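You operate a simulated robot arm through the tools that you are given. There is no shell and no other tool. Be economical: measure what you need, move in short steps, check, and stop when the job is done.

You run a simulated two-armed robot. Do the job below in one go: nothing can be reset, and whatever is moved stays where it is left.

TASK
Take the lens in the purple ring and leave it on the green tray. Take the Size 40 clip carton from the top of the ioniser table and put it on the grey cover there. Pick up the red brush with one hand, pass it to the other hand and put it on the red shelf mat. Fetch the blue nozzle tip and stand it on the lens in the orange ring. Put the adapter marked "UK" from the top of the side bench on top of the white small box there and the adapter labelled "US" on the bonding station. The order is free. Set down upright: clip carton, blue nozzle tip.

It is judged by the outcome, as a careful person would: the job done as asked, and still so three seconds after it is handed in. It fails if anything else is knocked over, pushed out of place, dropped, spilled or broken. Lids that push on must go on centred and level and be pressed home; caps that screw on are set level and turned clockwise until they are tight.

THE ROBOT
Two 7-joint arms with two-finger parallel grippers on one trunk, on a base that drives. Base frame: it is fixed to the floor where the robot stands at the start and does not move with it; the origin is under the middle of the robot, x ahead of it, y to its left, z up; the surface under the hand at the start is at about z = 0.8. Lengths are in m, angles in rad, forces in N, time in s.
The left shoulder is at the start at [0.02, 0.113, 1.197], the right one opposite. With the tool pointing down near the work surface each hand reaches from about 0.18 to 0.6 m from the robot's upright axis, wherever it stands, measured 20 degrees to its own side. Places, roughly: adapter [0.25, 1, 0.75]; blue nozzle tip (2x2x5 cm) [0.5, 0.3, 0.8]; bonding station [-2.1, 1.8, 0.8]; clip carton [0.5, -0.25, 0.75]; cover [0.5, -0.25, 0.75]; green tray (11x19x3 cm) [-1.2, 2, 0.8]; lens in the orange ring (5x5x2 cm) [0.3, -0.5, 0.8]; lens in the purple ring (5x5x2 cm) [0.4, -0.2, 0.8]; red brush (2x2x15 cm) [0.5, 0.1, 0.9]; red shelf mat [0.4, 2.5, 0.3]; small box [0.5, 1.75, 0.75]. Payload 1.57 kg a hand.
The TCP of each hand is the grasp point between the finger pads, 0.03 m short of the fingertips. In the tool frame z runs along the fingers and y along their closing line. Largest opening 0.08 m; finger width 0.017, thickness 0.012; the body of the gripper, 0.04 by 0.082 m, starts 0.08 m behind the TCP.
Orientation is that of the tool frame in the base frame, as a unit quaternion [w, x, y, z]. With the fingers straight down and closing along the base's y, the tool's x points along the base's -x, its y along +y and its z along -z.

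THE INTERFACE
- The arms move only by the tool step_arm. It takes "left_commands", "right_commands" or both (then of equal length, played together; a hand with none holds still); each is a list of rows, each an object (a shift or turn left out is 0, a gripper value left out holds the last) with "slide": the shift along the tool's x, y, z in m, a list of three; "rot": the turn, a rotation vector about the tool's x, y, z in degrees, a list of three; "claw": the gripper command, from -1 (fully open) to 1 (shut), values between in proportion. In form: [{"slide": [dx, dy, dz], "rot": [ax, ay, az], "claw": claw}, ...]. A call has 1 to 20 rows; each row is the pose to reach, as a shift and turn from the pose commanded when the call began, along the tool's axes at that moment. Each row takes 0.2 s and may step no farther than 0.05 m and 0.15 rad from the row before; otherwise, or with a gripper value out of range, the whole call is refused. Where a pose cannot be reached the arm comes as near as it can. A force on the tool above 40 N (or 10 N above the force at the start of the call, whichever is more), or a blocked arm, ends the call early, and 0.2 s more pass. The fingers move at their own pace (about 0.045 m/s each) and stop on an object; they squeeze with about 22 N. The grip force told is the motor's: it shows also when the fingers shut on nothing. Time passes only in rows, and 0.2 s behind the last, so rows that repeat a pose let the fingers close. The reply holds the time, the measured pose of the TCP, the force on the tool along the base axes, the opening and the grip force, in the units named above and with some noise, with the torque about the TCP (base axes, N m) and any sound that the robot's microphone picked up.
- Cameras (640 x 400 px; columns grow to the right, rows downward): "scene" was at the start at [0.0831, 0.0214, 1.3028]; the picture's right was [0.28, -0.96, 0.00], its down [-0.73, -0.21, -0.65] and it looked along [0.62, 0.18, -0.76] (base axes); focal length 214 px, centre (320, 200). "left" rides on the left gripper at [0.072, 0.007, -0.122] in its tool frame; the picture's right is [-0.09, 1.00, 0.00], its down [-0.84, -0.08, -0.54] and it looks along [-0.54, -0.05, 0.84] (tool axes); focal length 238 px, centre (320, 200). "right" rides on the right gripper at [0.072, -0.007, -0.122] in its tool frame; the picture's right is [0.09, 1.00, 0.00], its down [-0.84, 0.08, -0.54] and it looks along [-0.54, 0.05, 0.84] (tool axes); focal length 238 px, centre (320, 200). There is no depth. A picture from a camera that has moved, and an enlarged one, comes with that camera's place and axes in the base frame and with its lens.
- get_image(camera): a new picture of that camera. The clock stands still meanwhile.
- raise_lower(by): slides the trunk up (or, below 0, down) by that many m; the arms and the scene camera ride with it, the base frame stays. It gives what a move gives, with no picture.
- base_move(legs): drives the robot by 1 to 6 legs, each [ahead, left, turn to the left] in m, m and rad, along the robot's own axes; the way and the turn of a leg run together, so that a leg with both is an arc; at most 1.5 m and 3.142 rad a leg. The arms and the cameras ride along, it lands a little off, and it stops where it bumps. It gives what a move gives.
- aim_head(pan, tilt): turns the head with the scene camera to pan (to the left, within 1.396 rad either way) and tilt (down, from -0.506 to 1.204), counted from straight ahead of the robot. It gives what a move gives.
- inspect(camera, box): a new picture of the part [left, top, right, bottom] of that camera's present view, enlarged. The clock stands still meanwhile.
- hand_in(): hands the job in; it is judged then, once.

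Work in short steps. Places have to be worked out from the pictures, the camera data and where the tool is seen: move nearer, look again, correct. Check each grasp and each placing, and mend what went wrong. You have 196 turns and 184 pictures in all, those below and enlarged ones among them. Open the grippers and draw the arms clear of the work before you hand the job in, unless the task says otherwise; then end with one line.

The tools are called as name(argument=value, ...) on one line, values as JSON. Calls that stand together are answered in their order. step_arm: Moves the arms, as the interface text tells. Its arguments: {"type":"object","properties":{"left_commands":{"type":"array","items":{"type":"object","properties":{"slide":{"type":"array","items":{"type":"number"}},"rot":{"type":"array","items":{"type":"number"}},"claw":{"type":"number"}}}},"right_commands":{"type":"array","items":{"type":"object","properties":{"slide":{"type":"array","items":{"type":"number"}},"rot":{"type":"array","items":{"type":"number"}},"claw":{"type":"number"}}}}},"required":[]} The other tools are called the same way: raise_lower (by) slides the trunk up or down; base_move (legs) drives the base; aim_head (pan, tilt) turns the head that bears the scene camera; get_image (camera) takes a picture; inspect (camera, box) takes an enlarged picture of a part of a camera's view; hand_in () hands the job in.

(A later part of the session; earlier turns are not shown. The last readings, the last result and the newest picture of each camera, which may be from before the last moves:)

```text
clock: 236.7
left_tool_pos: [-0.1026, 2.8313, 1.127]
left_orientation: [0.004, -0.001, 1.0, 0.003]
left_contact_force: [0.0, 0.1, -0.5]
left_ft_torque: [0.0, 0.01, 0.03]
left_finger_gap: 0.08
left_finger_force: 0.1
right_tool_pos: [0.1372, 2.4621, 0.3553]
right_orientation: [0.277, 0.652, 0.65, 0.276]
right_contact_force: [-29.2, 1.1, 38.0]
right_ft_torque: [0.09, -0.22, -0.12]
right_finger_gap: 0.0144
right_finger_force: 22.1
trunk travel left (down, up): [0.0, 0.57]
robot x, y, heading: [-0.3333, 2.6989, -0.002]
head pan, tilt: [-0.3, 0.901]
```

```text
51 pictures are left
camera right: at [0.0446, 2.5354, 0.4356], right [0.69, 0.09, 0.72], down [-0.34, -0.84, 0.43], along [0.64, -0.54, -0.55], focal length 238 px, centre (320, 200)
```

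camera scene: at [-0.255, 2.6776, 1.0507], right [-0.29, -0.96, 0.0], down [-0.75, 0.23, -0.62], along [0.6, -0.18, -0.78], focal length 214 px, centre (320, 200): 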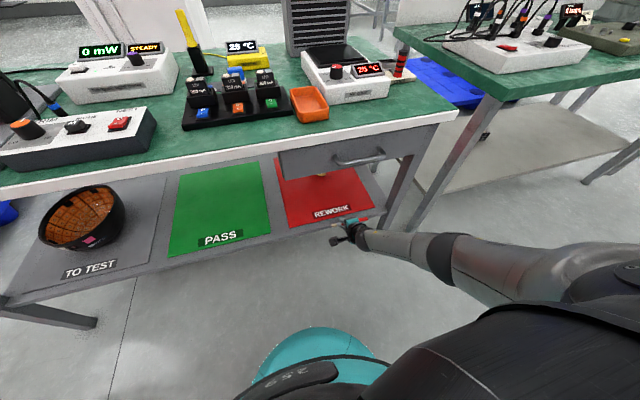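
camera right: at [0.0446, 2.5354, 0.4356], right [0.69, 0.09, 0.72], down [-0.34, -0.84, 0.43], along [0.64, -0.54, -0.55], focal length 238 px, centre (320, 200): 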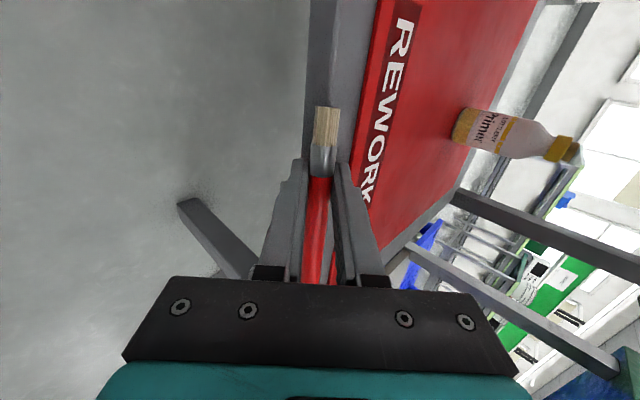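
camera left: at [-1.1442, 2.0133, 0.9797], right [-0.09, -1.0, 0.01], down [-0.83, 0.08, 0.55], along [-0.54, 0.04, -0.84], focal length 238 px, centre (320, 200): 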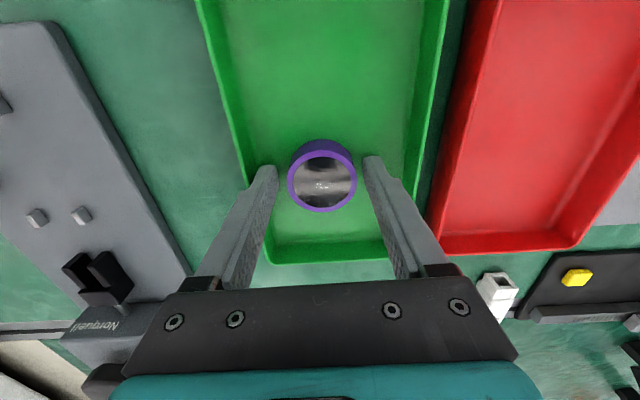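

The fingers hit the shelf's front edge: re-triangulating, the mat is at z≈0.35. Back off, raise, then re-enter.

base_move(legs=[[-0.1, 0, 0]])

step_arm(right_commands=[{"slide": [0, 0.03, -0.027]}, {"slide": [0, 0.054, -0.05]}])

get_image(camera="right")

```text
clock: 237.9
left_tool_pos: [-0.2001, 2.83, 1.1264]
left_orientation: [0.002, -0.002, 1.0, 0.003]
left_contact_force: [-0.7, 0.4, -0.1]
left_ft_torque: [0.0, -0.02, 0.02]
left_finger_gap: 0.0803
left_finger_force: 0.0
right_tool_pos: [0.04, 2.4626, 0.3545]
right_orientation: [0.275, 0.652, 0.651, 0.276]
right_contact_force: [0.1, 0.0, 0.2]
right_ft_torque: [0.02, -0.03, -0.02]
right_finger_gap: 0.0128
right_finger_force: 21.7
trunk travel left (down, up): [0.0, 0.57]
robot x, y, heading: [-0.4321, 2.6987, 0.004]
head pan, tilt: [-0.3, 0.901]
```

```text
clock: 238.5
left_tool_pos: [-0.1997, 2.8301, 1.1262]
left_orientation: [0.002, -0.002, 1.0, 0.004]
left_contact_force: [0.1, 0.2, -0.7]
left_ft_torque: [0.0, -0.02, 0.0]
left_finger_gap: 0.0799
left_finger_force: 0.0
right_tool_pos: [0.0414, 2.4631, 0.4277]
right_orientation: [0.275, 0.652, 0.651, 0.276]
right_contact_force: [-0.1, 0.1, -0.8]
right_ft_torque: [-0.02, 0.02, 0.01]
right_finger_gap: 0.0129
right_finger_force: 22.6
trunk travel left (down, up): [0.0, 0.57]
robot x, y, heading: [-0.4324, 2.7014, -0.001]
head pan, tilt: [-0.3, 0.901]
```

```text
50 pictures are left
camera right: at [-0.0525, 2.5359, 0.5083], right [0.69, 0.09, 0.71], down [-0.34, -0.84, 0.43], along [0.64, -0.54, -0.55], focal length 238 px, centre (320, 200)
```

right: 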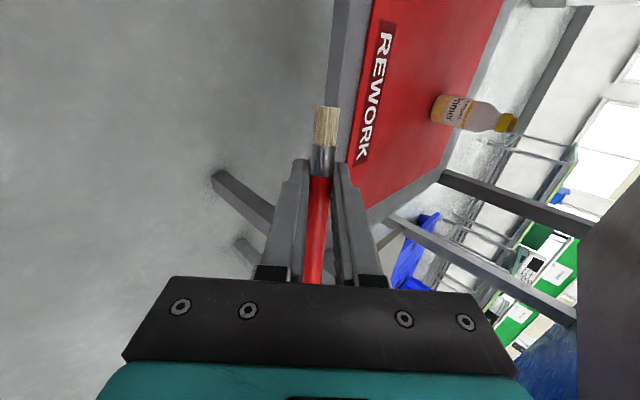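

Drive ahead 0.215 m with the hand at z≈0.428.

base_move(legs=[[0.215, 0, 0]])

get_image(camera="right")

get_image(camera="scene")

```text
clock: 240.1
left_tool_pos: [0.0153, 2.8291, 1.1249]
left_orientation: [0.002, -0.001, 1.0, 0.004]
left_contact_force: [0.2, 0.0, -0.2]
left_ft_torque: [-0.01, -0.02, 0.01]
left_finger_gap: 0.0801
left_finger_force: 0.0
right_tool_pos: [0.2561, 2.4627, 0.4281]
right_orientation: [0.275, 0.653, 0.65, 0.274]
right_contact_force: [0.4, -0.4, 0.1]
right_ft_torque: [0.01, 0.01, -0.02]
right_finger_gap: 0.013
right_finger_force: 21.7
trunk travel left (down, up): [0.0, 0.57]
robot x, y, heading: [-0.2192, 2.6973, -0.001]
head pan, tilt: [-0.3, 0.901]
```

```text
49 pictures are left
camera right: at [0.1619, 2.5352, 0.5082], right [0.69, 0.09, 0.71], down [-0.34, -0.84, 0.43], along [0.64, -0.54, -0.55], focal length 238 px, centre (320, 200)
```

right: 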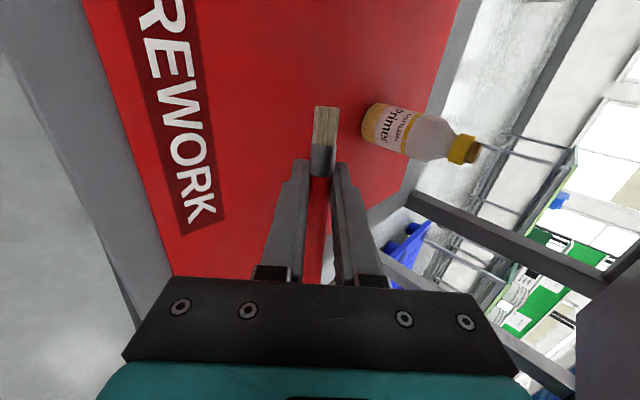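

```text
48 pictures are left
camera scene: at [-0.1376, 2.6764, 1.0502], right [-0.3, -0.96, 0.0], down [-0.75, 0.23, -0.62], along [0.59, -0.18, -0.78], focal length 214 px, centre (320, 200)
```

scene: 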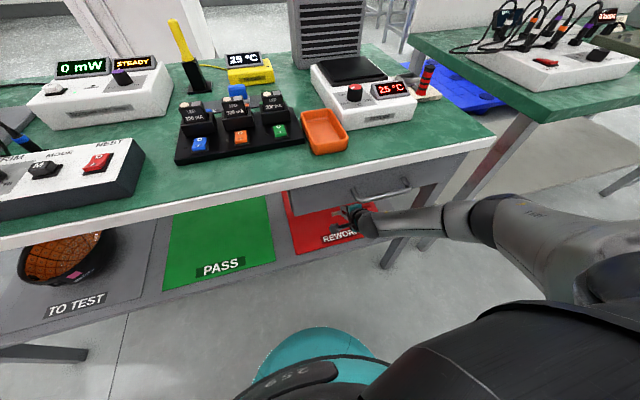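

Brush is over the mat. Lower gently to contact.

step_arm(right_commands=[{"slide": [0, -0.0107, 0.0105]}, {"slide": [0, -0.0215, 0.021]}])

step_arm(right_commands=[{"slide": [0, -0.0036, 0.0035]}, {"slide": [0, -0.0072, 0.007]}, {"slide": [0, -0.0107, 0.0105]}])

get_image(camera="right")

```text
clock: 240.7
left_tool_pos: [0.0139, 2.8292, 1.1259]
left_orientation: [0.002, -0.001, 1.0, 0.003]
left_contact_force: [-1.0, 0.4, -0.4]
left_ft_torque: [0.01, 0.01, 0.02]
left_finger_gap: 0.08
left_finger_force: 0.1
right_tool_pos: [0.2548, 2.4625, 0.3979]
right_orientation: [0.275, 0.653, 0.65, 0.276]
right_contact_force: [0.1, 0.1, -0.1]
right_ft_torque: [0.0, -0.02, -0.01]
right_finger_gap: 0.013
right_finger_force: 21.7
trunk travel left (down, up): [0.0, 0.57]
robot x, y, heading: [-0.2202, 2.6998, -0.003]
head pan, tilt: [-0.3, 0.901]
```

```text
clock: 241.5
left_tool_pos: [0.0145, 2.8299, 1.1256]
left_orientation: [0.002, -0.001, 1.0, 0.003]
left_contact_force: [0.5, 0.5, 0.4]
left_ft_torque: [0.01, 0.01, -0.05]
left_finger_gap: 0.0798
left_finger_force: 0.0
right_tool_pos: [0.2549, 2.4634, 0.3817]
right_orientation: [0.275, 0.652, 0.65, 0.276]
right_contact_force: [-0.2, -0.2, 0.7]
right_ft_torque: [-0.02, 0.01, -0.03]
right_finger_gap: 0.0131
right_finger_force: 22.0
trunk travel left (down, up): [0.0, 0.57]
robot x, y, heading: [-0.2188, 2.7008, -0.003]
head pan, tilt: [-0.3, 0.901]
```

```text
47 pictures are left
camera right: at [0.1617, 2.5356, 0.4633], right [0.69, 0.09, 0.71], down [-0.34, -0.84, 0.43], along [0.64, -0.54, -0.55], focal length 238 px, centre (320, 200)
```

right: 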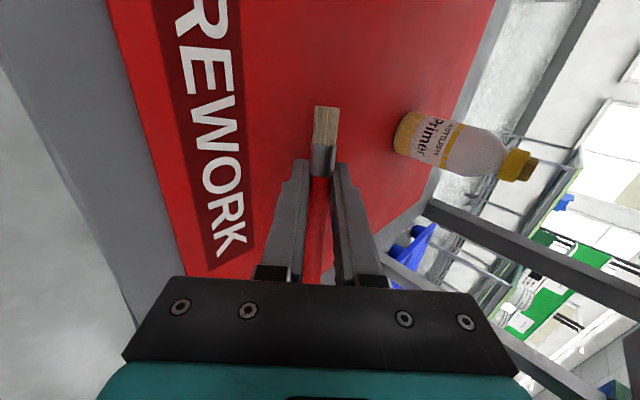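

step_arm(right_commands=[{"slide": [0, -0.0029, 0.0028]}, {"slide": [0, -0.0057, 0.0056]}, {"slide": [0, -0.0086, 0.0084]}])

step_arm(right_commands=[{"slide": [0, -0.0029, 0.0028]}, {"slide": [0, -0.0057, 0.0056]}, {"slide": [0, -0.0086, 0.0084]}])

```text
clock: 242.2
left_tool_pos: [0.0112, 2.8297, 1.126]
left_orientation: [0.004, -0.001, 1.0, 0.003]
left_contact_force: [0.4, 0.1, -0.2]
left_ft_torque: [0.01, 0.0, -0.03]
left_finger_gap: 0.0799
left_finger_force: 0.1
right_tool_pos: [0.2546, 2.4627, 0.3768]
right_orientation: [0.278, 0.651, 0.649, 0.278]
right_contact_force: [-20.7, 1.1, 30.3]
right_ft_torque: [0.02, 0.4, 0.0]
right_finger_gap: 0.013
right_finger_force: 22.0
trunk travel left (down, up): [0.0, 0.57]
robot x, y, heading: [-0.2188, 2.6998, -0.003]
head pan, tilt: [-0.3, 0.901]
stopped in row 3 (right hand): the force on the tool passed its limit at 49 N (the readings are from after the stop); the commanded pose is now the measured one
```

```text
clock: 242.5
left_tool_pos: [0.0099, 2.8298, 1.125]
left_orientation: [0.004, 0.001, 1.0, 0.002]
left_contact_force: [-0.3, -0.8, -0.8]
left_ft_torque: [0.0, -0.02, -0.01]
left_finger_gap: 0.0799
left_finger_force: 0.1
right_tool_pos: [0.256, 2.4629, 0.3781]
right_orientation: [0.278, 0.652, 0.649, 0.279]
right_contact_force: [-20.2, 0.3, 29.8]
right_ft_torque: [-0.01, 0.42, 0.03]
right_finger_gap: 0.0129
right_finger_force: 21.8
trunk travel left (down, up): [0.0, 0.57]
robot x, y, heading: [-0.2212, 2.7028, -0.002]
head pan, tilt: [-0.3, 0.901]
stopped in row 1 (right hand): the force on the tool passed its limit at 53 N (the readings are from after the stop); the commanded pose is now the measured one
```

Fingertip contact with the mat. Raise 4 mm, then open slightly so the brush rolls down onto the mat.

step_arm(right_commands=[{"slide": [0, 0.0029, -0.0028]}, {"slide": [0, 0.0029, -0.0028], "claw": 0.6}, {"slide": [0, 0.0029, -0.0028], "claw": 0.5}, {"slide": [0, 0.0029, -0.0028], "claw": 0.4}, {"slide": [0, 0.0029, -0.0028], "claw": 0.4}])

get_image(camera="right")

```text
clock: 243.7
left_tool_pos: [0.0137, 2.8302, 1.1252]
left_orientation: [0.003, 0.0, 1.0, 0.003]
left_contact_force: [0.8, 0.5, 0.4]
left_ft_torque: [-0.01, 0.01, 0.0]
left_finger_gap: 0.08
left_finger_force: 0.0
right_tool_pos: [0.2565, 2.4631, 0.3797]
right_orientation: [0.278, 0.652, 0.649, 0.277]
right_contact_force: [3.9, -0.7, 3.7]
right_ft_torque: [-0.02, -0.17, 0.0]
right_finger_gap: 0.0193
right_finger_force: 0.0
trunk travel left (down, up): [0.0, 0.57]
robot x, y, heading: [-0.2202, 2.6987, -0.005]
head pan, tilt: [-0.3, 0.901]
```

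```text
46 pictures are left
camera right: at [0.1627, 2.535, 0.4598], right [0.69, 0.09, 0.72], down [-0.34, -0.84, 0.43], along [0.64, -0.54, -0.55], focal length 238 px, centre (320, 200)
```

right: 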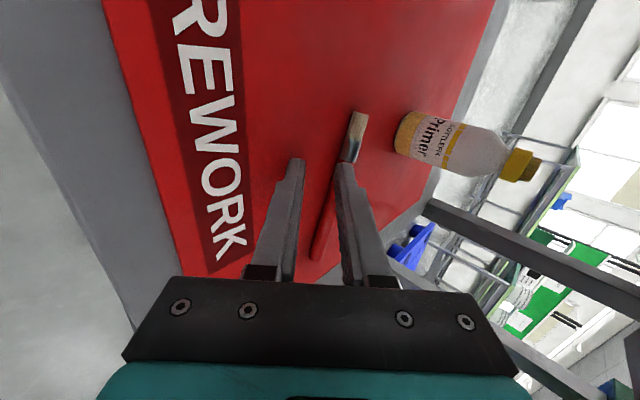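

The brush rolled onto the mat, clear of the bottle. Open more and withdraw along the fingers.

step_arm(right_commands=[{"slide": [0, 0.003, -0.004], "claw": 0.2}, {"slide": [0, 0.005, -0.015], "claw": 0.0}, {"slide": [0, 0.008, -0.035], "claw": 0.0}, {"slide": [0, 0.01, -0.06], "claw": 0.0}])

get_image(camera="right")

```text
clock: 244.7
left_tool_pos: [0.0141, 2.8287, 1.1265]
left_orientation: [0.003, 0.001, 1.0, 0.003]
left_contact_force: [-0.4, -0.6, 0.0]
left_ft_torque: [-0.02, -0.03, 0.0]
left_finger_gap: 0.0802
left_finger_force: 0.1
right_tool_pos: [0.2183, 2.4624, 0.4277]
right_orientation: [0.277, 0.651, 0.65, 0.277]
right_contact_force: [0.7, 0.2, -0.2]
right_ft_torque: [0.02, 0.0, -0.02]
right_finger_gap: 0.0399
right_finger_force: 0.0
trunk travel left (down, up): [0.0, 0.57]
robot x, y, heading: [-0.2183, 2.7004, 0.002]
head pan, tilt: [-0.3, 0.901]
```

```text
45 pictures are left
camera right: at [0.1253, 2.5352, 0.5081], right [0.69, 0.09, 0.72], down [-0.34, -0.84, 0.43], along [0.64, -0.54, -0.55], focal length 238 px, centre (320, 200)
```

right: 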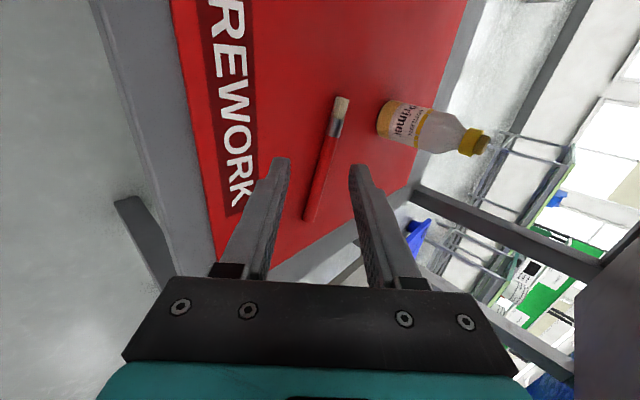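

Brush lies flat on the red mat, bottle undisturbed. Back out, raise the trunk, and reset the right hand to vertical.

base_move(legs=[[-0.36, 0, 0]])

raise_lower(by=0.4)

step_arm(right_commands=[{"slide": [-0.0025, 0.013, -0.016], "rot": [3, 3, -7.06], "claw": -1}, {"slide": [-0.005, 0.026, -0.032], "rot": [6, 6, -14.1]}, {"slide": [-0.0075, 0.039, -0.049], "rot": [9, 9, -21.2]}, {"slide": [-0.01, 0.053, -0.065], "rot": [12, 12, -28.2]}, {"slide": [-0.0125, 0.066, -0.081], "rot": [15, 15, -35.3]}, {"slide": [-0.015, 0.079, -0.097], "rot": [18, 18, -42.3]}, {"slide": [-0.0175, 0.092, -0.114], "rot": [21, 21, -49.4]}, {"slide": [-0.02, 0.105, -0.13], "rot": [24, 24, -56.5]}, {"slide": [-0.0225, 0.118, -0.146], "rot": [27, 27, -63.5]}, {"slide": [-0.025, 0.132, -0.162], "rot": [30, 30, -70.6]}, {"slide": [-0.0275, 0.145, -0.179], "rot": [33, 33, -77.6]}, {"slide": [-0.03, 0.158, -0.195], "rot": [36, 36, -84.7]}])

base_move(legs=[[0, -1.2, 0]])

aim_head(pan=-0.2, tilt=0.6)

get_image(camera="scene")

```text
clock: 247.1
left_tool_pos: [-0.3488, 2.8305, 1.1253]
left_orientation: [0.002, 0.0, 1.0, 0.003]
left_contact_force: [-0.4, -0.1, 1.1]
left_ft_torque: [-0.03, 0.03, -0.01]
left_finger_gap: 0.0802
left_finger_force: 0.0
right_tool_pos: [-0.1438, 2.4628, 0.4287]
right_orientation: [0.277, 0.652, 0.649, 0.277]
right_contact_force: [-0.3, 0.2, -0.7]
right_ft_torque: [0.01, 0.0, 0.01]
right_finger_gap: 0.0402
right_finger_force: 0.0
trunk travel left (down, up): [0.0, 0.57]
robot x, y, heading: [-0.5809, 2.7012, -0.006]
head pan, tilt: [-0.3, 0.901]
```

```text
clock: 250.9
left_tool_pos: [-0.3493, 2.8299, 1.5256]
left_orientation: [0.002, 0.001, 1.0, 0.003]
left_contact_force: [0.4, -0.3, -0.8]
left_ft_torque: [0.0, 0.02, 0.01]
left_finger_gap: 0.0799
left_finger_force: 0.2
right_tool_pos: [-0.1456, 2.4643, 0.8281]
right_orientation: [0.277, 0.653, 0.649, 0.277]
right_contact_force: [0.3, 0.8, -0.4]
right_ft_torque: [-0.02, 0.03, 0.02]
right_finger_gap: 0.04
right_finger_force: 0.0
trunk travel left (down, up): [-0.4, 0.17]
robot x, y, heading: [-0.5851, 2.6963, -0.005]
head pan, tilt: [-0.3, 0.901]
```

```text
clock: 253.5
left_tool_pos: [-0.3477, 2.8301, 1.5264]
left_orientation: [0.001, 0.0, 1.0, 0.003]
left_contact_force: [0.7, -0.4, -0.1]
left_ft_torque: [0.01, -0.02, 0.01]
left_finger_gap: 0.08
left_finger_force: 0.0
right_tool_pos: [-0.1763, 2.4334, 1.0774]
right_orientation: [0.001, 0.001, 1.0, 0.001]
right_contact_force: [-0.4, -0.2, 0.2]
right_ft_torque: [-0.01, -0.03, -0.01]
right_finger_gap: 0.0799
right_finger_force: 0.0
right hand out of reach, approached as far as the arm can: row 4, 5, 6, 7, 8
trunk travel left (down, up): [-0.4, 0.17]
robot x, y, heading: [-0.5839, 2.7023, -0.006]
head pan, tilt: [-0.3, 0.901]
```

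```text
clock: 259.6
left_tool_pos: [-0.3476, 1.6257, 1.5265]
left_orientation: [0.002, -0.004, 1.0, 0.003]
left_contact_force: [0.7, -0.9, 0.0]
left_ft_torque: [-0.02, -0.02, -0.02]
left_finger_gap: 0.08
left_finger_force: 0.1
right_tool_pos: [-0.1715, 1.2314, 1.0768]
right_orientation: [0.0, -0.003, 1.0, 0.001]
right_contact_force: [1.0, -1.1, 0.1]
right_ft_torque: [0.0, -0.03, -0.03]
right_finger_gap: 0.0798
right_finger_force: 0.0
trunk travel left (down, up): [-0.4, 0.17]
robot x, y, heading: [-0.5776, 1.4906, 0.002]
head pan, tilt: [-0.3, 0.901]
```

```text
clock: 260.4
left_tool_pos: [-0.3476, 1.6264, 1.525]
left_orientation: [0.004, -0.004, 1.0, 0.003]
left_contact_force: [0.7, -0.4, 0.6]
left_ft_torque: [0.0, -0.04, -0.01]
left_finger_gap: 0.08
left_finger_force: 0.0
right_tool_pos: [-0.171, 1.2297, 1.0778]
right_orientation: [0.001, -0.003, 1.0, 0.001]
right_contact_force: [-0.5, -0.6, 0.1]
right_ft_torque: [0.01, 0.03, -0.04]
right_finger_gap: 0.0799
right_finger_force: 0.0
trunk travel left (down, up): [-0.4, 0.17]
robot x, y, heading: [-0.5826, 1.4922, 0.006]
head pan, tilt: [-0.201, 0.6]
```

```text
44 pictures are left
camera scene: at [-0.4848, 1.4766, 1.4749], right [-0.19, -0.98, 0.0], down [-0.55, 0.11, -0.82], along [0.81, -0.16, -0.57], focal length 214 px, centre (320, 200)
```

scene: 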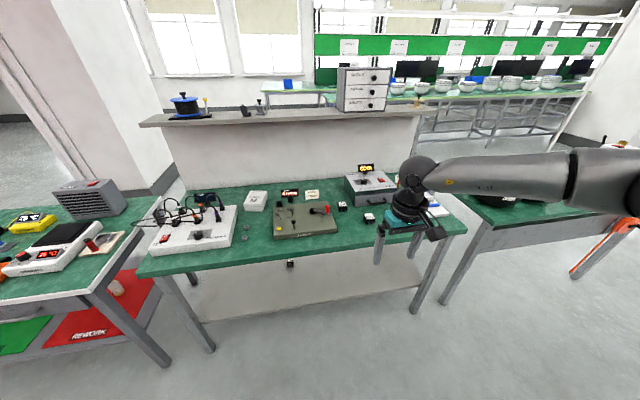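

Zoom on the adapters and the white small box.

inspect(camera="scene", box=[325, 190, 395, 235])

inspect(camera="scene", box=[235, 180, 305, 225])

```text
8.89 times, centred on (360, 212) of scene
camera zoom: at [-0.4848, 1.4766, 1.4749], right [-0.19, -0.98, 0.0], down [-0.55, 0.11, -0.82], along [0.81, -0.16, -0.57], focal length 1906 px, centre (-36, 89)
```

zoom: 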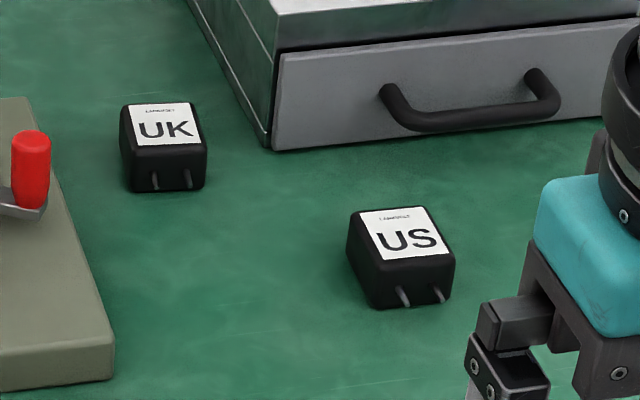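

```text
8.89 times, centred on (270, 202) of scene
camera zoom: at [-0.4848, 1.4766, 1.4749], right [-0.19, -0.98, 0.0], down [-0.55, 0.11, -0.82], along [0.81, -0.16, -0.57], focal length 1906 px, centre (764, 178)
```

zoom: 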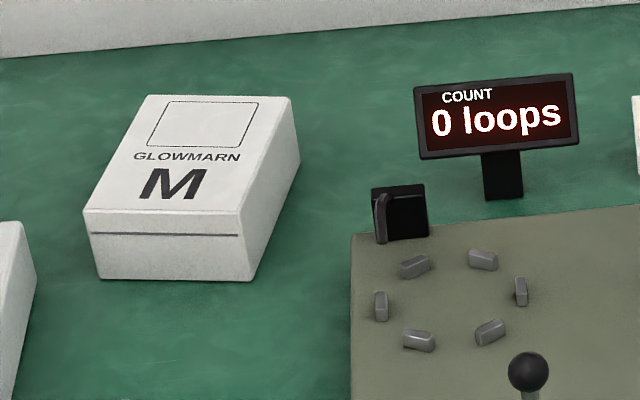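

UK adapter ≈(0.36,1.19), US ≈(0.25,1.09), white box "M" ≈(0.485,1.62). Lower the trunk a bit and drive so the left hand can take UK.

step_arm(right_commands=[{"slide": [0.01, 0, -0.045]}, {"slide": [0.02, 0, -0.09]}, {"slide": [0.03, 0, -0.135]}, {"slide": [0.04, 0, -0.18]}, {"slide": [0.05, 0, -0.2]}])

raise_lower(by=-0.2)

base_move(legs=[[0, -0.44, -0.004], [0.48, 0, 0]])

step_arm(left_commands=[{"slide": [-0.03, 0, 0.035]}, {"slide": [-0.06, 0, 0.07]}, {"slide": [-0.09, 0, 0.105]}, {"slide": [-0.12, 0, 0.14]}, {"slide": [-0.15, 0, 0.175]}, {"slide": [-0.18, 0, 0.21]}, {"slide": [-0.2, 0, 0.25]}])

get_image(camera="left")

```text
clock: 261.6
left_tool_pos: [-0.3482, 1.6261, 1.5261]
left_orientation: [0.003, -0.005, 1.0, 0.003]
left_contact_force: [0.6, -0.3, 0.8]
left_ft_torque: [0.01, -0.01, 0.01]
left_finger_gap: 0.0797
left_finger_force: 0.1
right_tool_pos: [-0.2215, 1.2304, 1.2775]
right_orientation: [0.001, -0.003, 1.0, 0.002]
right_contact_force: [0.6, 0.1, 0.4]
right_ft_torque: [-0.02, 0.04, -0.01]
right_finger_gap: 0.08
right_finger_force: 0.1
trunk travel left (down, up): [-0.4, 0.17]
robot x, y, heading: [-0.5793, 1.4958, 0.008]
head pan, tilt: [-0.201, 0.6]
```

```text
clock: 263.8
left_tool_pos: [-0.3479, 1.627, 1.326]
left_orientation: [0.002, -0.005, 1.0, 0.004]
left_contact_force: [-0.1, 0.4, 0.7]
left_ft_torque: [-0.04, -0.01, 0.0]
left_finger_gap: 0.0801
left_finger_force: 0.0
right_tool_pos: [-0.2216, 1.2305, 1.0773]
right_orientation: [0.001, -0.003, 1.0, 0.001]
right_contact_force: [1.0, -0.1, 0.0]
right_ft_torque: [-0.01, 0.02, 0.02]
right_finger_gap: 0.0801
right_finger_force: 0.0
trunk travel left (down, up): [-0.2, 0.37]
robot x, y, heading: [-0.579, 1.4949, 0.005]
head pan, tilt: [-0.201, 0.6]
```

```text
clock: 268.9
left_tool_pos: [0.1308, 1.1798, 1.3254]
left_orientation: [0.001, 0.003, 1.0, 0.004]
left_contact_force: [0.4, -0.1, 0.0]
left_ft_torque: [-0.04, 0.02, 0.01]
left_finger_gap: 0.0801
left_finger_force: 0.1
right_tool_pos: [0.2521, 0.7821, 1.0768]
right_orientation: [0.001, 0.005, 1.0, 0.001]
right_contact_force: [0.7, -0.1, -1.1]
right_ft_torque: [0.01, 0.02, -0.01]
right_finger_gap: 0.08
right_finger_force: 0.0
trunk travel left (down, up): [-0.2, 0.37]
robot x, y, heading: [-0.1056, 1.0507, -0.007]
head pan, tilt: [-0.201, 0.6]
```

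```text
clock: 270.5
left_tool_pos: [0.3316, 1.1802, 1.0772]
left_orientation: [0.003, 0.002, 1.0, 0.003]
left_contact_force: [-0.3, 0.2, -0.7]
left_ft_torque: [-0.01, 0.0, 0.01]
left_finger_gap: 0.0802
left_finger_force: 0.1
right_tool_pos: [0.253, 0.782, 1.0776]
right_orientation: [0.001, 0.003, 1.0, 0.001]
right_contact_force: [0.0, 0.4, 0.0]
right_ft_torque: [-0.01, 0.0, 0.01]
right_finger_gap: 0.0798
right_finger_force: 0.0
trunk travel left (down, up): [-0.2, 0.37]
robot x, y, heading: [-0.1025, 1.052, -0.008]
head pan, tilt: [-0.201, 0.6]
```

```text
41 pictures are left
camera left: at [0.2592, 1.186, 1.1983], right [0.1, 1.0, 0.01], down [0.83, -0.08, 0.55], along [0.54, -0.05, -0.84], focal length 238 px, centre (320, 200)
```

left: 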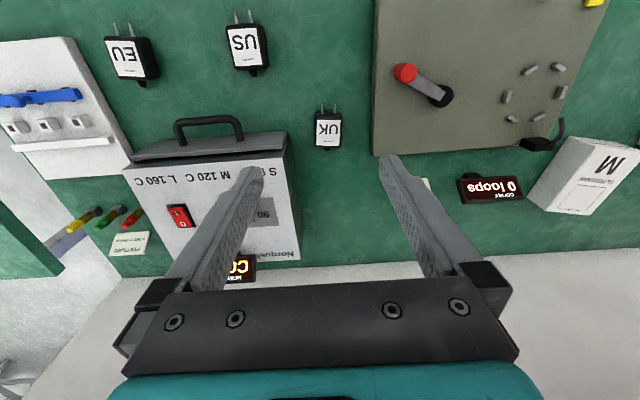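

UK top at ≈(0.372,1.189). Move above with 6 cm opening (the oven is close on the -y side).

step_arm(left_commands=[{"slide": [-0.02, 0.005, 0.04], "claw": -0.45}, {"slide": [-0.04, 0.0095, 0.08], "claw": -0.45}, {"slide": [-0.04, 0.0095, 0.125], "claw": -0.45}, {"slide": [-0.04, 0.0095, 0.16], "claw": -0.45}])

get_image(camera="left")

```text
clock: 271.5
left_tool_pos: [0.3721, 1.1901, 0.9154]
left_orientation: [0.003, 0.003, 1.0, 0.003]
left_contact_force: [-0.1, 0.2, 1.2]
left_ft_torque: [0.01, 0.01, 0.01]
left_finger_gap: 0.0581
left_finger_force: 0.0
right_tool_pos: [0.2524, 0.7829, 1.0782]
right_orientation: [0.001, 0.004, 1.0, 0.0]
right_contact_force: [0.5, 0.7, 0.2]
right_ft_torque: [0.01, 0.01, -0.01]
right_finger_gap: 0.08
right_finger_force: 0.0
trunk travel left (down, up): [-0.2, 0.37]
robot x, y, heading: [-0.1086, 1.0499, -0.01]
head pan, tilt: [-0.201, 0.6]
```

```text
40 pictures are left
camera left: at [0.3002, 1.1962, 1.037], right [0.1, 1.0, 0.01], down [0.83, -0.09, 0.55], along [0.54, -0.05, -0.84], focal length 238 px, centre (320, 200)
```

left: 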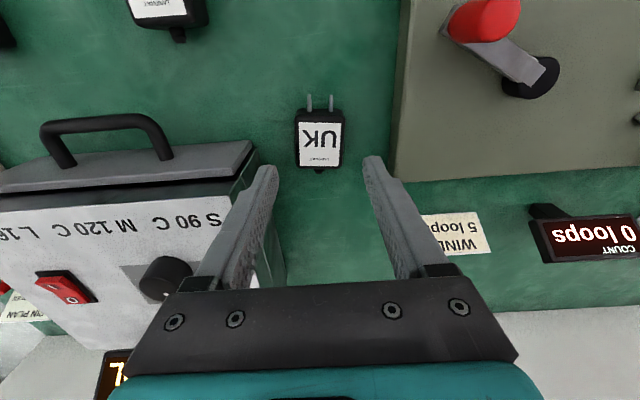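

Aligned, oven edge clears the finger by ~1 cm. Descend and grip.

step_arm(left_commands=[{"slide": [-0.001, 0.001, 0.035]}, {"slide": [-0.001, 0.001, 0.065]}, {"slide": [-0.001, 0.001, 0.077]}, {"slide": [-0.001, 0.001, 0.077], "claw": 1}, {"slide": [-0.001, 0.001, 0.077], "claw": 1}, {"slide": [-0.001, 0.001, 0.077], "claw": 1}, {"slide": [-0.001, 0.001, 0.077], "claw": 1}])

get_image(camera="left")

```text
clock: 273.1
left_tool_pos: [0.3751, 1.1917, 0.8402]
left_orientation: [0.003, 0.002, 1.0, 0.002]
left_contact_force: [-1.5, 0.4, -0.5]
left_ft_torque: [0.02, -0.01, -0.02]
left_finger_gap: 0.0452
left_finger_force: 21.7
right_tool_pos: [0.2525, 0.7809, 1.077]
right_orientation: [0.001, 0.004, 1.0, 0.001]
right_contact_force: [-0.4, -0.1, -1.1]
right_ft_torque: [-0.01, 0.02, -0.03]
right_finger_gap: 0.0799
right_finger_force: 0.1
trunk travel left (down, up): [-0.2, 0.37]
robot x, y, heading: [-0.1022, 1.0496, -0.006]
head pan, tilt: [-0.201, 0.6]
```

```text
39 pictures are left
camera left: at [0.3017, 1.1972, 0.9615], right [0.1, 1.0, 0.01], down [0.83, -0.08, 0.55], along [0.54, -0.05, -0.84], focal length 238 px, centre (320, 200)
```

left: 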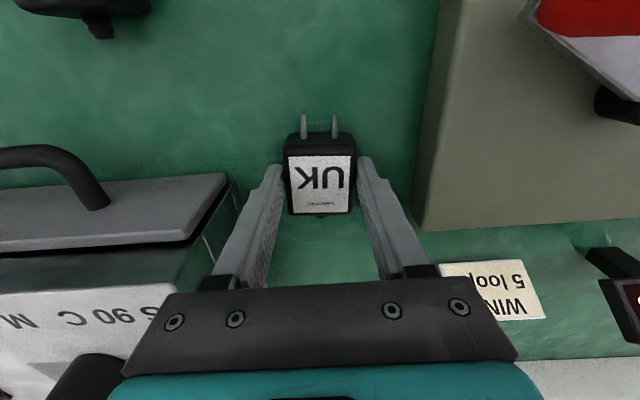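

Gripped. Lift, strafe left 0.2 m, and bring the right hand over the US adapter.

step_arm(left_commands=[{"slide": [0, 0, -0.03]}, {"slide": [0.01, 0, -0.075]}, {"slide": [0.02, 0, -0.12]}, {"slide": [0.03, 0, -0.165]}, {"slide": [0.04, 0, -0.21]}])

base_move(legs=[[0, 0.23, 0]])

get_image(camera="right")

```text
clock: 274.3
left_tool_pos: [0.3327, 1.1888, 1.0512]
left_orientation: [0.003, 0.002, 1.0, 0.004]
left_contact_force: [0.7, 0.1, -1.2]
left_ft_torque: [0.03, 0.05, 0.03]
left_finger_gap: 0.0452
left_finger_force: 21.9
right_tool_pos: [0.2517, 0.7812, 1.0779]
right_orientation: [0.0, 0.004, 1.0, 0.002]
right_contact_force: [0.2, -0.8, -0.8]
right_ft_torque: [0.02, 0.02, -0.03]
right_finger_gap: 0.08
right_finger_force: 0.0
trunk travel left (down, up): [-0.2, 0.37]
robot x, y, heading: [-0.1039, 1.0506, -0.005]
head pan, tilt: [-0.201, 0.6]
```

```text
clock: 276.0
left_tool_pos: [0.3339, 1.4175, 1.0502]
left_orientation: [0.002, 0.002, 1.0, 0.002]
left_contact_force: [-0.8, -0.2, -1.4]
left_ft_torque: [-0.06, 0.01, 0.03]
left_finger_gap: 0.045
left_finger_force: 21.8
right_tool_pos: [0.2539, 1.0098, 1.0775]
right_orientation: [0.001, 0.003, 1.0, 0.001]
right_contact_force: [0.4, 1.0, 0.1]
right_ft_torque: [-0.01, 0.03, 0.03]
right_finger_gap: 0.0801
right_finger_force: 0.0
trunk travel left (down, up): [-0.2, 0.37]
robot x, y, heading: [-0.1041, 1.2771, -0.001]
head pan, tilt: [-0.201, 0.6]
```

```text
38 pictures are left
camera right: at [0.1813, 1.0036, 1.1997], right [-0.09, 1.0, 0.0], down [0.84, 0.07, 0.54], along [0.54, 0.05, -0.84], focal length 238 px, centre (320, 200)
```

right: 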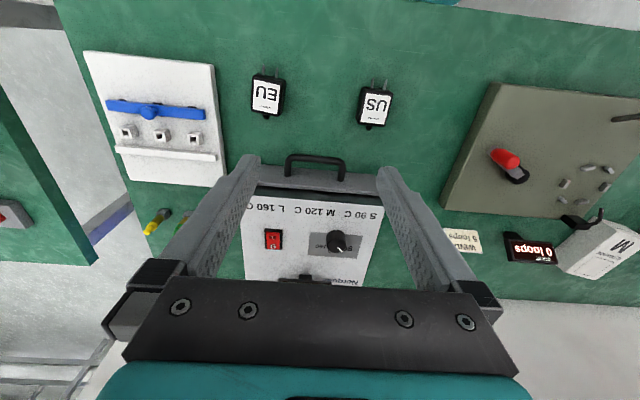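

US top at ≈(0.245,1.092). Move above it.

step_arm(right_commands=[{"slide": [0.004, 0.035, 0.03], "claw": -0.5}, {"slide": [0.009, 0.07, 0.06], "claw": -0.5}, {"slide": [0.009, 0.083, 0.1], "claw": -0.5}, {"slide": [0.009, 0.083, 0.145], "claw": -0.5}, {"slide": [0.009, 0.083, 0.165], "claw": -0.5}])

get_image(camera="right")

```text
clock: 277.2
left_tool_pos: [0.3328, 1.4174, 1.0501]
left_orientation: [0.002, 0.002, 1.0, 0.004]
left_contact_force: [0.8, 0.5, -1.9]
left_ft_torque: [-0.01, -0.02, -0.03]
left_finger_gap: 0.0449
left_finger_force: 22.1
right_tool_pos: [0.2465, 1.0925, 0.9132]
right_orientation: [0.001, 0.003, 1.0, 0.001]
right_contact_force: [0.1, 0.3, -0.3]
right_ft_torque: [-0.01, -0.04, 0.0]
right_finger_gap: 0.0601
right_finger_force: 0.0
trunk travel left (down, up): [-0.2, 0.37]
robot x, y, heading: [-0.1011, 1.2762, -0.004]
head pan, tilt: [-0.201, 0.6]
```

```text
37 pictures are left
camera right: at [0.1732, 1.0861, 1.0347], right [-0.09, 1.0, 0.0], down [0.84, 0.07, 0.54], along [0.54, 0.05, -0.84], focal length 238 px, centre (320, 200)
```

right: 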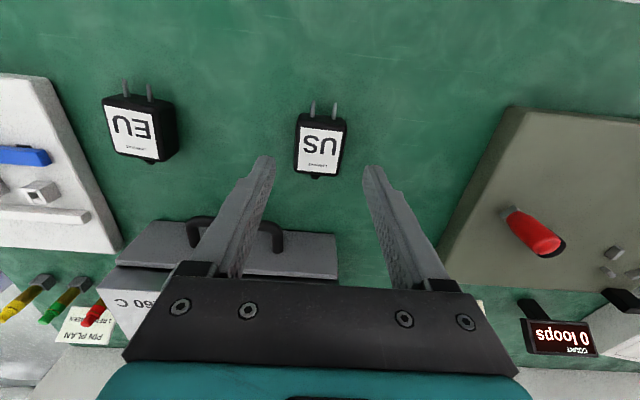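

Aligned; rotate 5° to match, descend and grip.

step_arm(right_commands=[{"slide": [-0.001, 0, 0.035], "rot": [0, 0, 5]}, {"slide": [-0.001, 0, 0.065], "rot": [0, 0, 5]}, {"slide": [-0.001, 0, 0.075], "rot": [0, 0, 5]}, {"slide": [-0.001, 0, 0.075], "rot": [0, 0, 5], "claw": 1}, {"slide": [-0.001, 0, 0.075], "rot": [0, 0, 5], "claw": 1}, {"slide": [-0.001, 0, 0.075], "rot": [0, 0, 5], "claw": 1}, {"slide": [-0.001, 0, 0.075], "rot": [0, 0, 5], "claw": 1}])

step_arm(right_commands=[{"slide": [0, 0, -0.04]}, {"slide": [0, 0, -0.085]}, {"slide": [0, 0, -0.13]}, {"slide": [0, 0, -0.175]}, {"slide": [0, 0, -0.22]}])

get_image(camera="right")

```text
clock: 278.8
left_tool_pos: [0.3345, 1.4177, 1.0507]
left_orientation: [0.002, 0.001, 1.0, 0.004]
left_contact_force: [-0.7, 0.1, -1.7]
left_ft_torque: [-0.01, 0.06, 0.02]
left_finger_gap: 0.0449
left_finger_force: 22.5
right_tool_pos: [0.2464, 1.0937, 0.8378]
right_orientation: [0.001, 0.046, 0.999, 0.002]
right_contact_force: [0.4, -0.8, 0.1]
right_ft_torque: [-0.01, 0.0, -0.01]
right_finger_gap: 0.0452
right_finger_force: 21.6
trunk travel left (down, up): [-0.2, 0.37]
robot x, y, heading: [-0.1031, 1.2768, -0.003]
head pan, tilt: [-0.201, 0.6]
```

```text
clock: 280.0
left_tool_pos: [0.3348, 1.418, 1.0507]
left_orientation: [0.003, 0.002, 1.0, 0.003]
left_contact_force: [-0.2, -0.5, -1.5]
left_ft_torque: [-0.02, 0.04, -0.03]
left_finger_gap: 0.0448
left_finger_force: 22.3
right_tool_pos: [0.2468, 1.0926, 1.0592]
right_orientation: [0.0, 0.047, 0.999, 0.001]
right_contact_force: [-0.1, 0.0, -2.1]
right_ft_torque: [-0.03, 0.02, -0.02]
right_finger_gap: 0.0447
right_finger_force: 22.4
trunk travel left (down, up): [-0.2, 0.37]
robot x, y, heading: [-0.0996, 1.2778, -0.009]
head pan, tilt: [-0.201, 0.6]
```

```text
36 pictures are left
camera right: at [0.1735, 1.0932, 1.1816], right [0.0, 1.0, 0.0], down [0.84, 0.0, 0.54], along [0.54, 0.0, -0.84], focal length 238 px, centre (320, 200)
```

right: 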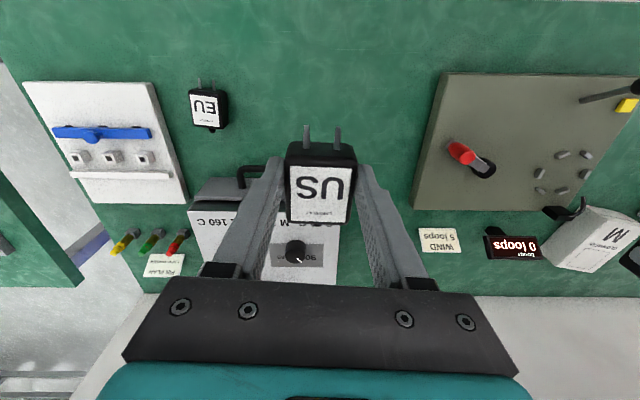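

Both adapters held. Move to the white box and look with the left camera.

base_move(legs=[[0, 0.175, 0], [0.09, 0, 0.005]])

get_image(camera="left")

```text
clock: 282.3
left_tool_pos: [0.4231, 1.5928, 1.0508]
left_orientation: [0.002, -0.001, 1.0, 0.003]
left_contact_force: [-0.7, -0.7, -0.6]
left_ft_torque: [0.0, -0.01, 0.01]
left_finger_gap: 0.0447
left_finger_force: 22.4
right_tool_pos: [0.3376, 1.2684, 1.0588]
right_orientation: [0.002, 0.044, 0.999, 0.001]
right_contact_force: [0.3, -0.1, -1.9]
right_ft_torque: [0.02, 0.02, -0.05]
right_finger_gap: 0.0448
right_finger_force: 21.4
trunk travel left (down, up): [-0.2, 0.37]
robot x, y, heading: [-0.0089, 1.4532, -0.001]
head pan, tilt: [-0.201, 0.6]
stopped in leg 2: the robot was blocked; the commanded pose is now the measured one
```

```text
35 pictures are left
camera left: at [0.3502, 1.5987, 1.1715], right [0.09, 1.0, 0.01], down [0.83, -0.08, 0.55], along [0.54, -0.04, -0.84], focal length 238 px, centre (320, 200)
```

left: 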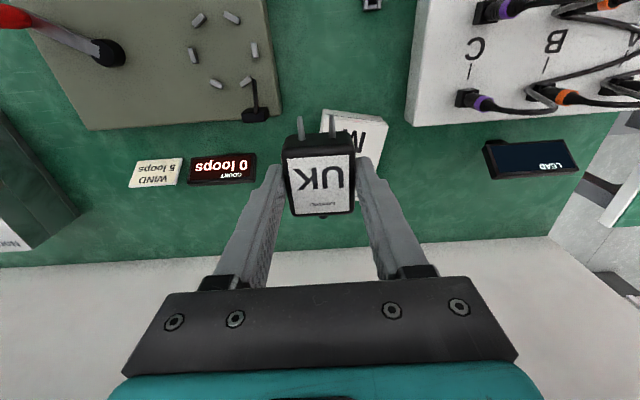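

Box top centre ≈(0.493,1.625), top z≈0.85, rotated ~-14°. Back the base off 1 cm and move UK over it.

base_move(legs=[[-0.008, 0, 0]])

step_arm(left_commands=[{"slide": [-0.02, 0.01, 0.035]}, {"slide": [-0.045, 0.02, 0.065], "rot": [0, 0, 5]}, {"slide": [-0.065, 0.032, 0.09], "rot": [0, 0, 10]}, {"slide": [-0.075, 0.032, 0.105], "rot": [0, 0, 12]}])

get_image(camera="left")

aim_head(pan=0.35, tilt=0.7)

get_image(camera="scene")

```text
clock: 283.1
left_tool_pos: [0.4156, 1.5933, 1.0496]
left_orientation: [0.003, -0.001, 1.0, 0.004]
left_contact_force: [0.7, -0.2, -0.9]
left_ft_torque: [0.04, -0.02, -0.01]
left_finger_gap: 0.0444
left_finger_force: 21.6
right_tool_pos: [0.3294, 1.2673, 1.0589]
right_orientation: [0.0, 0.045, 0.999, 0.002]
right_contact_force: [0.7, -0.6, -0.3]
right_ft_torque: [-0.01, -0.05, -0.01]
right_finger_gap: 0.0446
right_finger_force: 22.1
trunk travel left (down, up): [-0.2, 0.37]
robot x, y, heading: [-0.021, 1.453, 0.002]
head pan, tilt: [-0.201, 0.6]
```

```text
clock: 284.1
left_tool_pos: [0.4914, 1.6247, 0.9431]
left_orientation: [0.002, 0.104, 0.995, 0.004]
left_contact_force: [0.0, -0.3, -1.2]
left_ft_torque: [-0.05, 0.03, -0.01]
left_finger_gap: 0.0444
left_finger_force: 22.0
right_tool_pos: [0.33, 1.2685, 1.0584]
right_orientation: [0.0, 0.044, 0.999, 0.001]
right_contact_force: [-0.9, 0.0, -1.5]
right_ft_torque: [0.03, 0.0, -0.03]
right_finger_gap: 0.0444
right_finger_force: 22.3
trunk travel left (down, up): [-0.2, 0.37]
robot x, y, heading: [-0.0181, 1.4537, -0.004]
head pan, tilt: [-0.201, 0.6]
```

```text
34 pictures are left
camera left: at [0.4215, 1.6459, 1.0659], right [0.3, 0.95, 0.01], down [0.8, -0.25, 0.54], along [0.52, -0.15, -0.84], focal length 238 px, centre (320, 200)
```

left: 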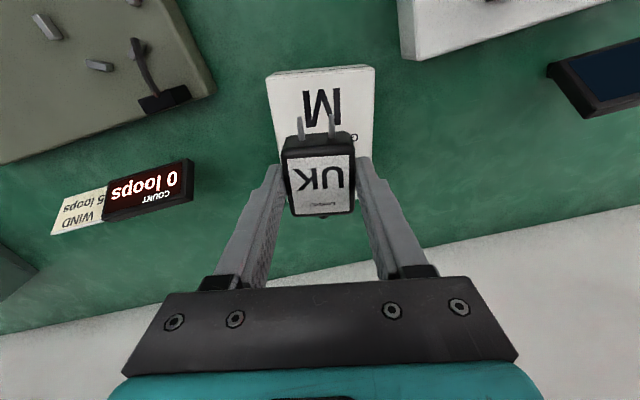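

```text
clock: 285.1
left_tool_pos: [0.4903, 1.6258, 0.9447]
left_orientation: [0.002, 0.103, 0.995, 0.004]
left_contact_force: [-0.2, 0.0, -2.1]
left_ft_torque: [0.0, 0.01, -0.01]
left_finger_gap: 0.0444
left_finger_force: 21.8
right_tool_pos: [0.3299, 1.2692, 1.0595]
right_orientation: [0.001, 0.044, 0.999, 0.001]
right_contact_force: [0.6, 0.9, -1.2]
right_ft_torque: [-0.02, 0.0, -0.01]
right_finger_gap: 0.0445
right_finger_force: 21.9
trunk travel left (down, up): [-0.2, 0.37]
robot x, y, heading: [-0.0187, 1.4512, 0.002]
head pan, tilt: [0.351, 0.7]
```

```text
33 pictures are left
camera scene: at [0.0686, 1.4805, 1.2664], right [0.34, -0.94, 0.0], down [-0.6, -0.22, -0.76], along [0.72, 0.26, -0.64], focal length 214 px, centre (320, 200)
```

scene: 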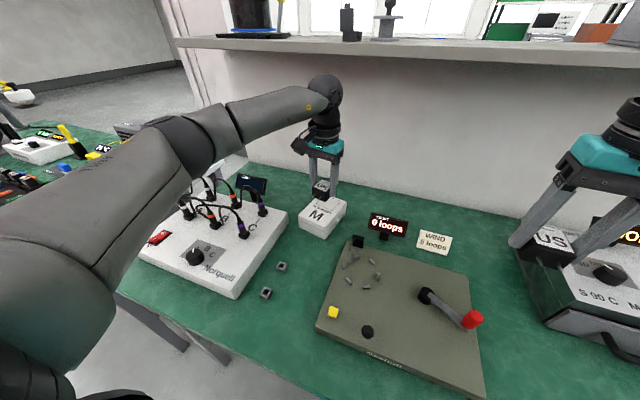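

UK is centred over the box. Lower to contact.

step_arm(left_commands=[{"slide": [0, 0, 0.025]}, {"slide": [0, 0, 0.045]}])

step_arm(left_commands=[{"slide": [0, 0, 0.004]}, {"slide": [0, 0, 0.008]}])

inspect(camera="scene", box=[275, 130, 365, 250])

```text
clock: 285.6
left_tool_pos: [0.4906, 1.6258, 0.8992]
left_orientation: [0.003, 0.105, 0.994, 0.003]
left_contact_force: [0.1, -0.5, -1.7]
left_ft_torque: [-0.04, -0.01, 0.02]
left_finger_gap: 0.0446
left_finger_force: 22.1
right_tool_pos: [0.3308, 1.2689, 1.0593]
right_orientation: [0.0, 0.045, 0.999, 0.001]
right_contact_force: [-0.7, 0.1, -2.1]
right_ft_torque: [0.01, -0.01, -0.02]
right_finger_gap: 0.0444
right_finger_force: 22.2
trunk travel left (down, up): [-0.2, 0.37]
robot x, y, heading: [-0.0167, 1.4502, 0.006]
head pan, tilt: [0.351, 0.7]
```

```text
clock: 286.2
left_tool_pos: [0.4915, 1.6267, 0.8919]
left_orientation: [0.002, 0.104, 0.995, 0.004]
left_contact_force: [-0.2, -0.5, -1.1]
left_ft_torque: [-0.05, 0.02, -0.03]
left_finger_gap: 0.0445
left_finger_force: 21.8
right_tool_pos: [0.33, 1.2687, 1.0588]
right_orientation: [0.001, 0.045, 0.999, 0.0]
right_contact_force: [-0.3, 0.3, -0.8]
right_ft_torque: [-0.04, 0.0, -0.04]
right_finger_gap: 0.0444
right_finger_force: 22.1
trunk travel left (down, up): [-0.2, 0.37]
robot x, y, heading: [-0.0161, 1.4518, -0.003]
head pan, tilt: [0.351, 0.7]
```

```text
3.33 times, centred on (320, 190) of scene
camera zoom: at [0.0686, 1.4806, 1.2664], right [0.34, -0.94, 0.0], down [-0.6, -0.22, -0.76], along [0.72, 0.26, -0.64], focal length 715 px, centre (320, 233)
```

zoom: 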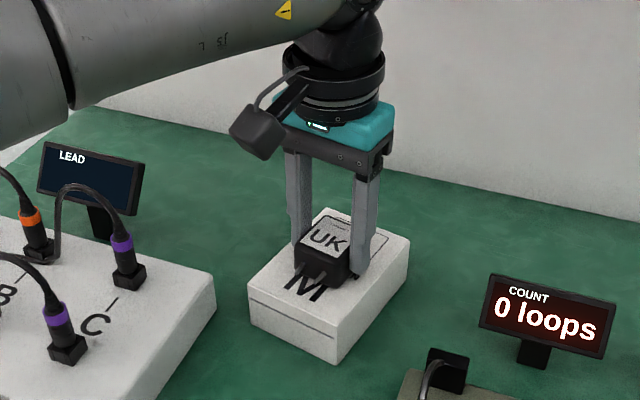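

Near contact. Lower in 2 mm steps until force shows.

step_arm(left_commands=[{"slide": [0, 0, 0.002]}, {"slide": [0, 0, 0.004]}, {"slide": [0, 0, 0.006]}])

```text
clock: 287.1
left_tool_pos: [0.4912, 1.6267, 0.8902]
left_orientation: [0.004, 0.104, 0.995, 0.003]
left_contact_force: [-2.2, 2.7, 18.1]
left_ft_torque: [-0.06, 0.4, -0.12]
left_finger_gap: 0.0446
left_finger_force: 22.7
right_tool_pos: [0.3289, 1.2694, 1.0596]
right_orientation: [0.001, 0.043, 0.999, 0.002]
right_contact_force: [0.8, 0.5, -1.6]
right_ft_torque: [0.0, 0.0, -0.01]
right_finger_gap: 0.0447
right_finger_force: 22.0
trunk travel left (down, up): [-0.2, 0.37]
robot x, y, heading: [-0.0186, 1.4535, -0.002]
head pan, tilt: [0.351, 0.7]
```

step_arm(left_commands=[{"slide": [0, 0, -0.002], "claw": -0.3}, {"slide": [0, 0, -0.002], "claw": -0.5}, {"slide": [0, 0, -0.002], "claw": -0.6}, {"slide": [0, 0, -0.002], "claw": -0.6}, {"slide": [0, 0, -0.03], "claw": -0.6}, {"slide": [0.005, 0, -0.07]}, {"slide": [0.02, 0, -0.115]}, {"slide": [0.04, 0, -0.15]}, {"slide": [0.06, 0, -0.19]}])

inspect(camera="scene", box=[265, 150, 375, 250])

```text
clock: 289.1
left_tool_pos: [0.4317, 1.6387, 1.0766]
left_orientation: [0.002, 0.103, 0.995, 0.004]
left_contact_force: [0.5, 0.7, -0.4]
left_ft_torque: [0.01, -0.02, 0.04]
left_finger_gap: 0.0639
left_finger_force: 0.1
right_tool_pos: [0.3307, 1.269, 1.0594]
right_orientation: [0.001, 0.045, 0.999, 0.002]
right_contact_force: [0.6, 0.0, -1.8]
right_ft_torque: [-0.01, -0.02, -0.02]
right_finger_gap: 0.0444
right_finger_force: 22.1
trunk travel left (down, up): [-0.2, 0.37]
robot x, y, heading: [-0.0226, 1.4468, 0.002]
head pan, tilt: [0.351, 0.7]
```

```text
4.00 times, centred on (320, 200) of scene
camera zoom: at [0.0682, 1.4805, 1.2664], right [0.34, -0.94, 0.0], down [-0.6, -0.22, -0.77], along [0.72, 0.26, -0.64], focal length 858 px, centre (320, 200)
```

zoom: 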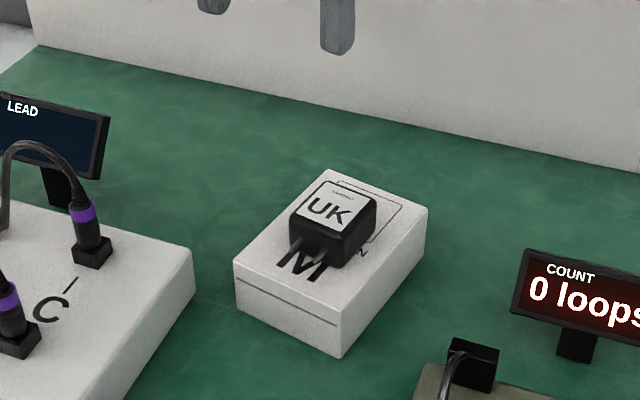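

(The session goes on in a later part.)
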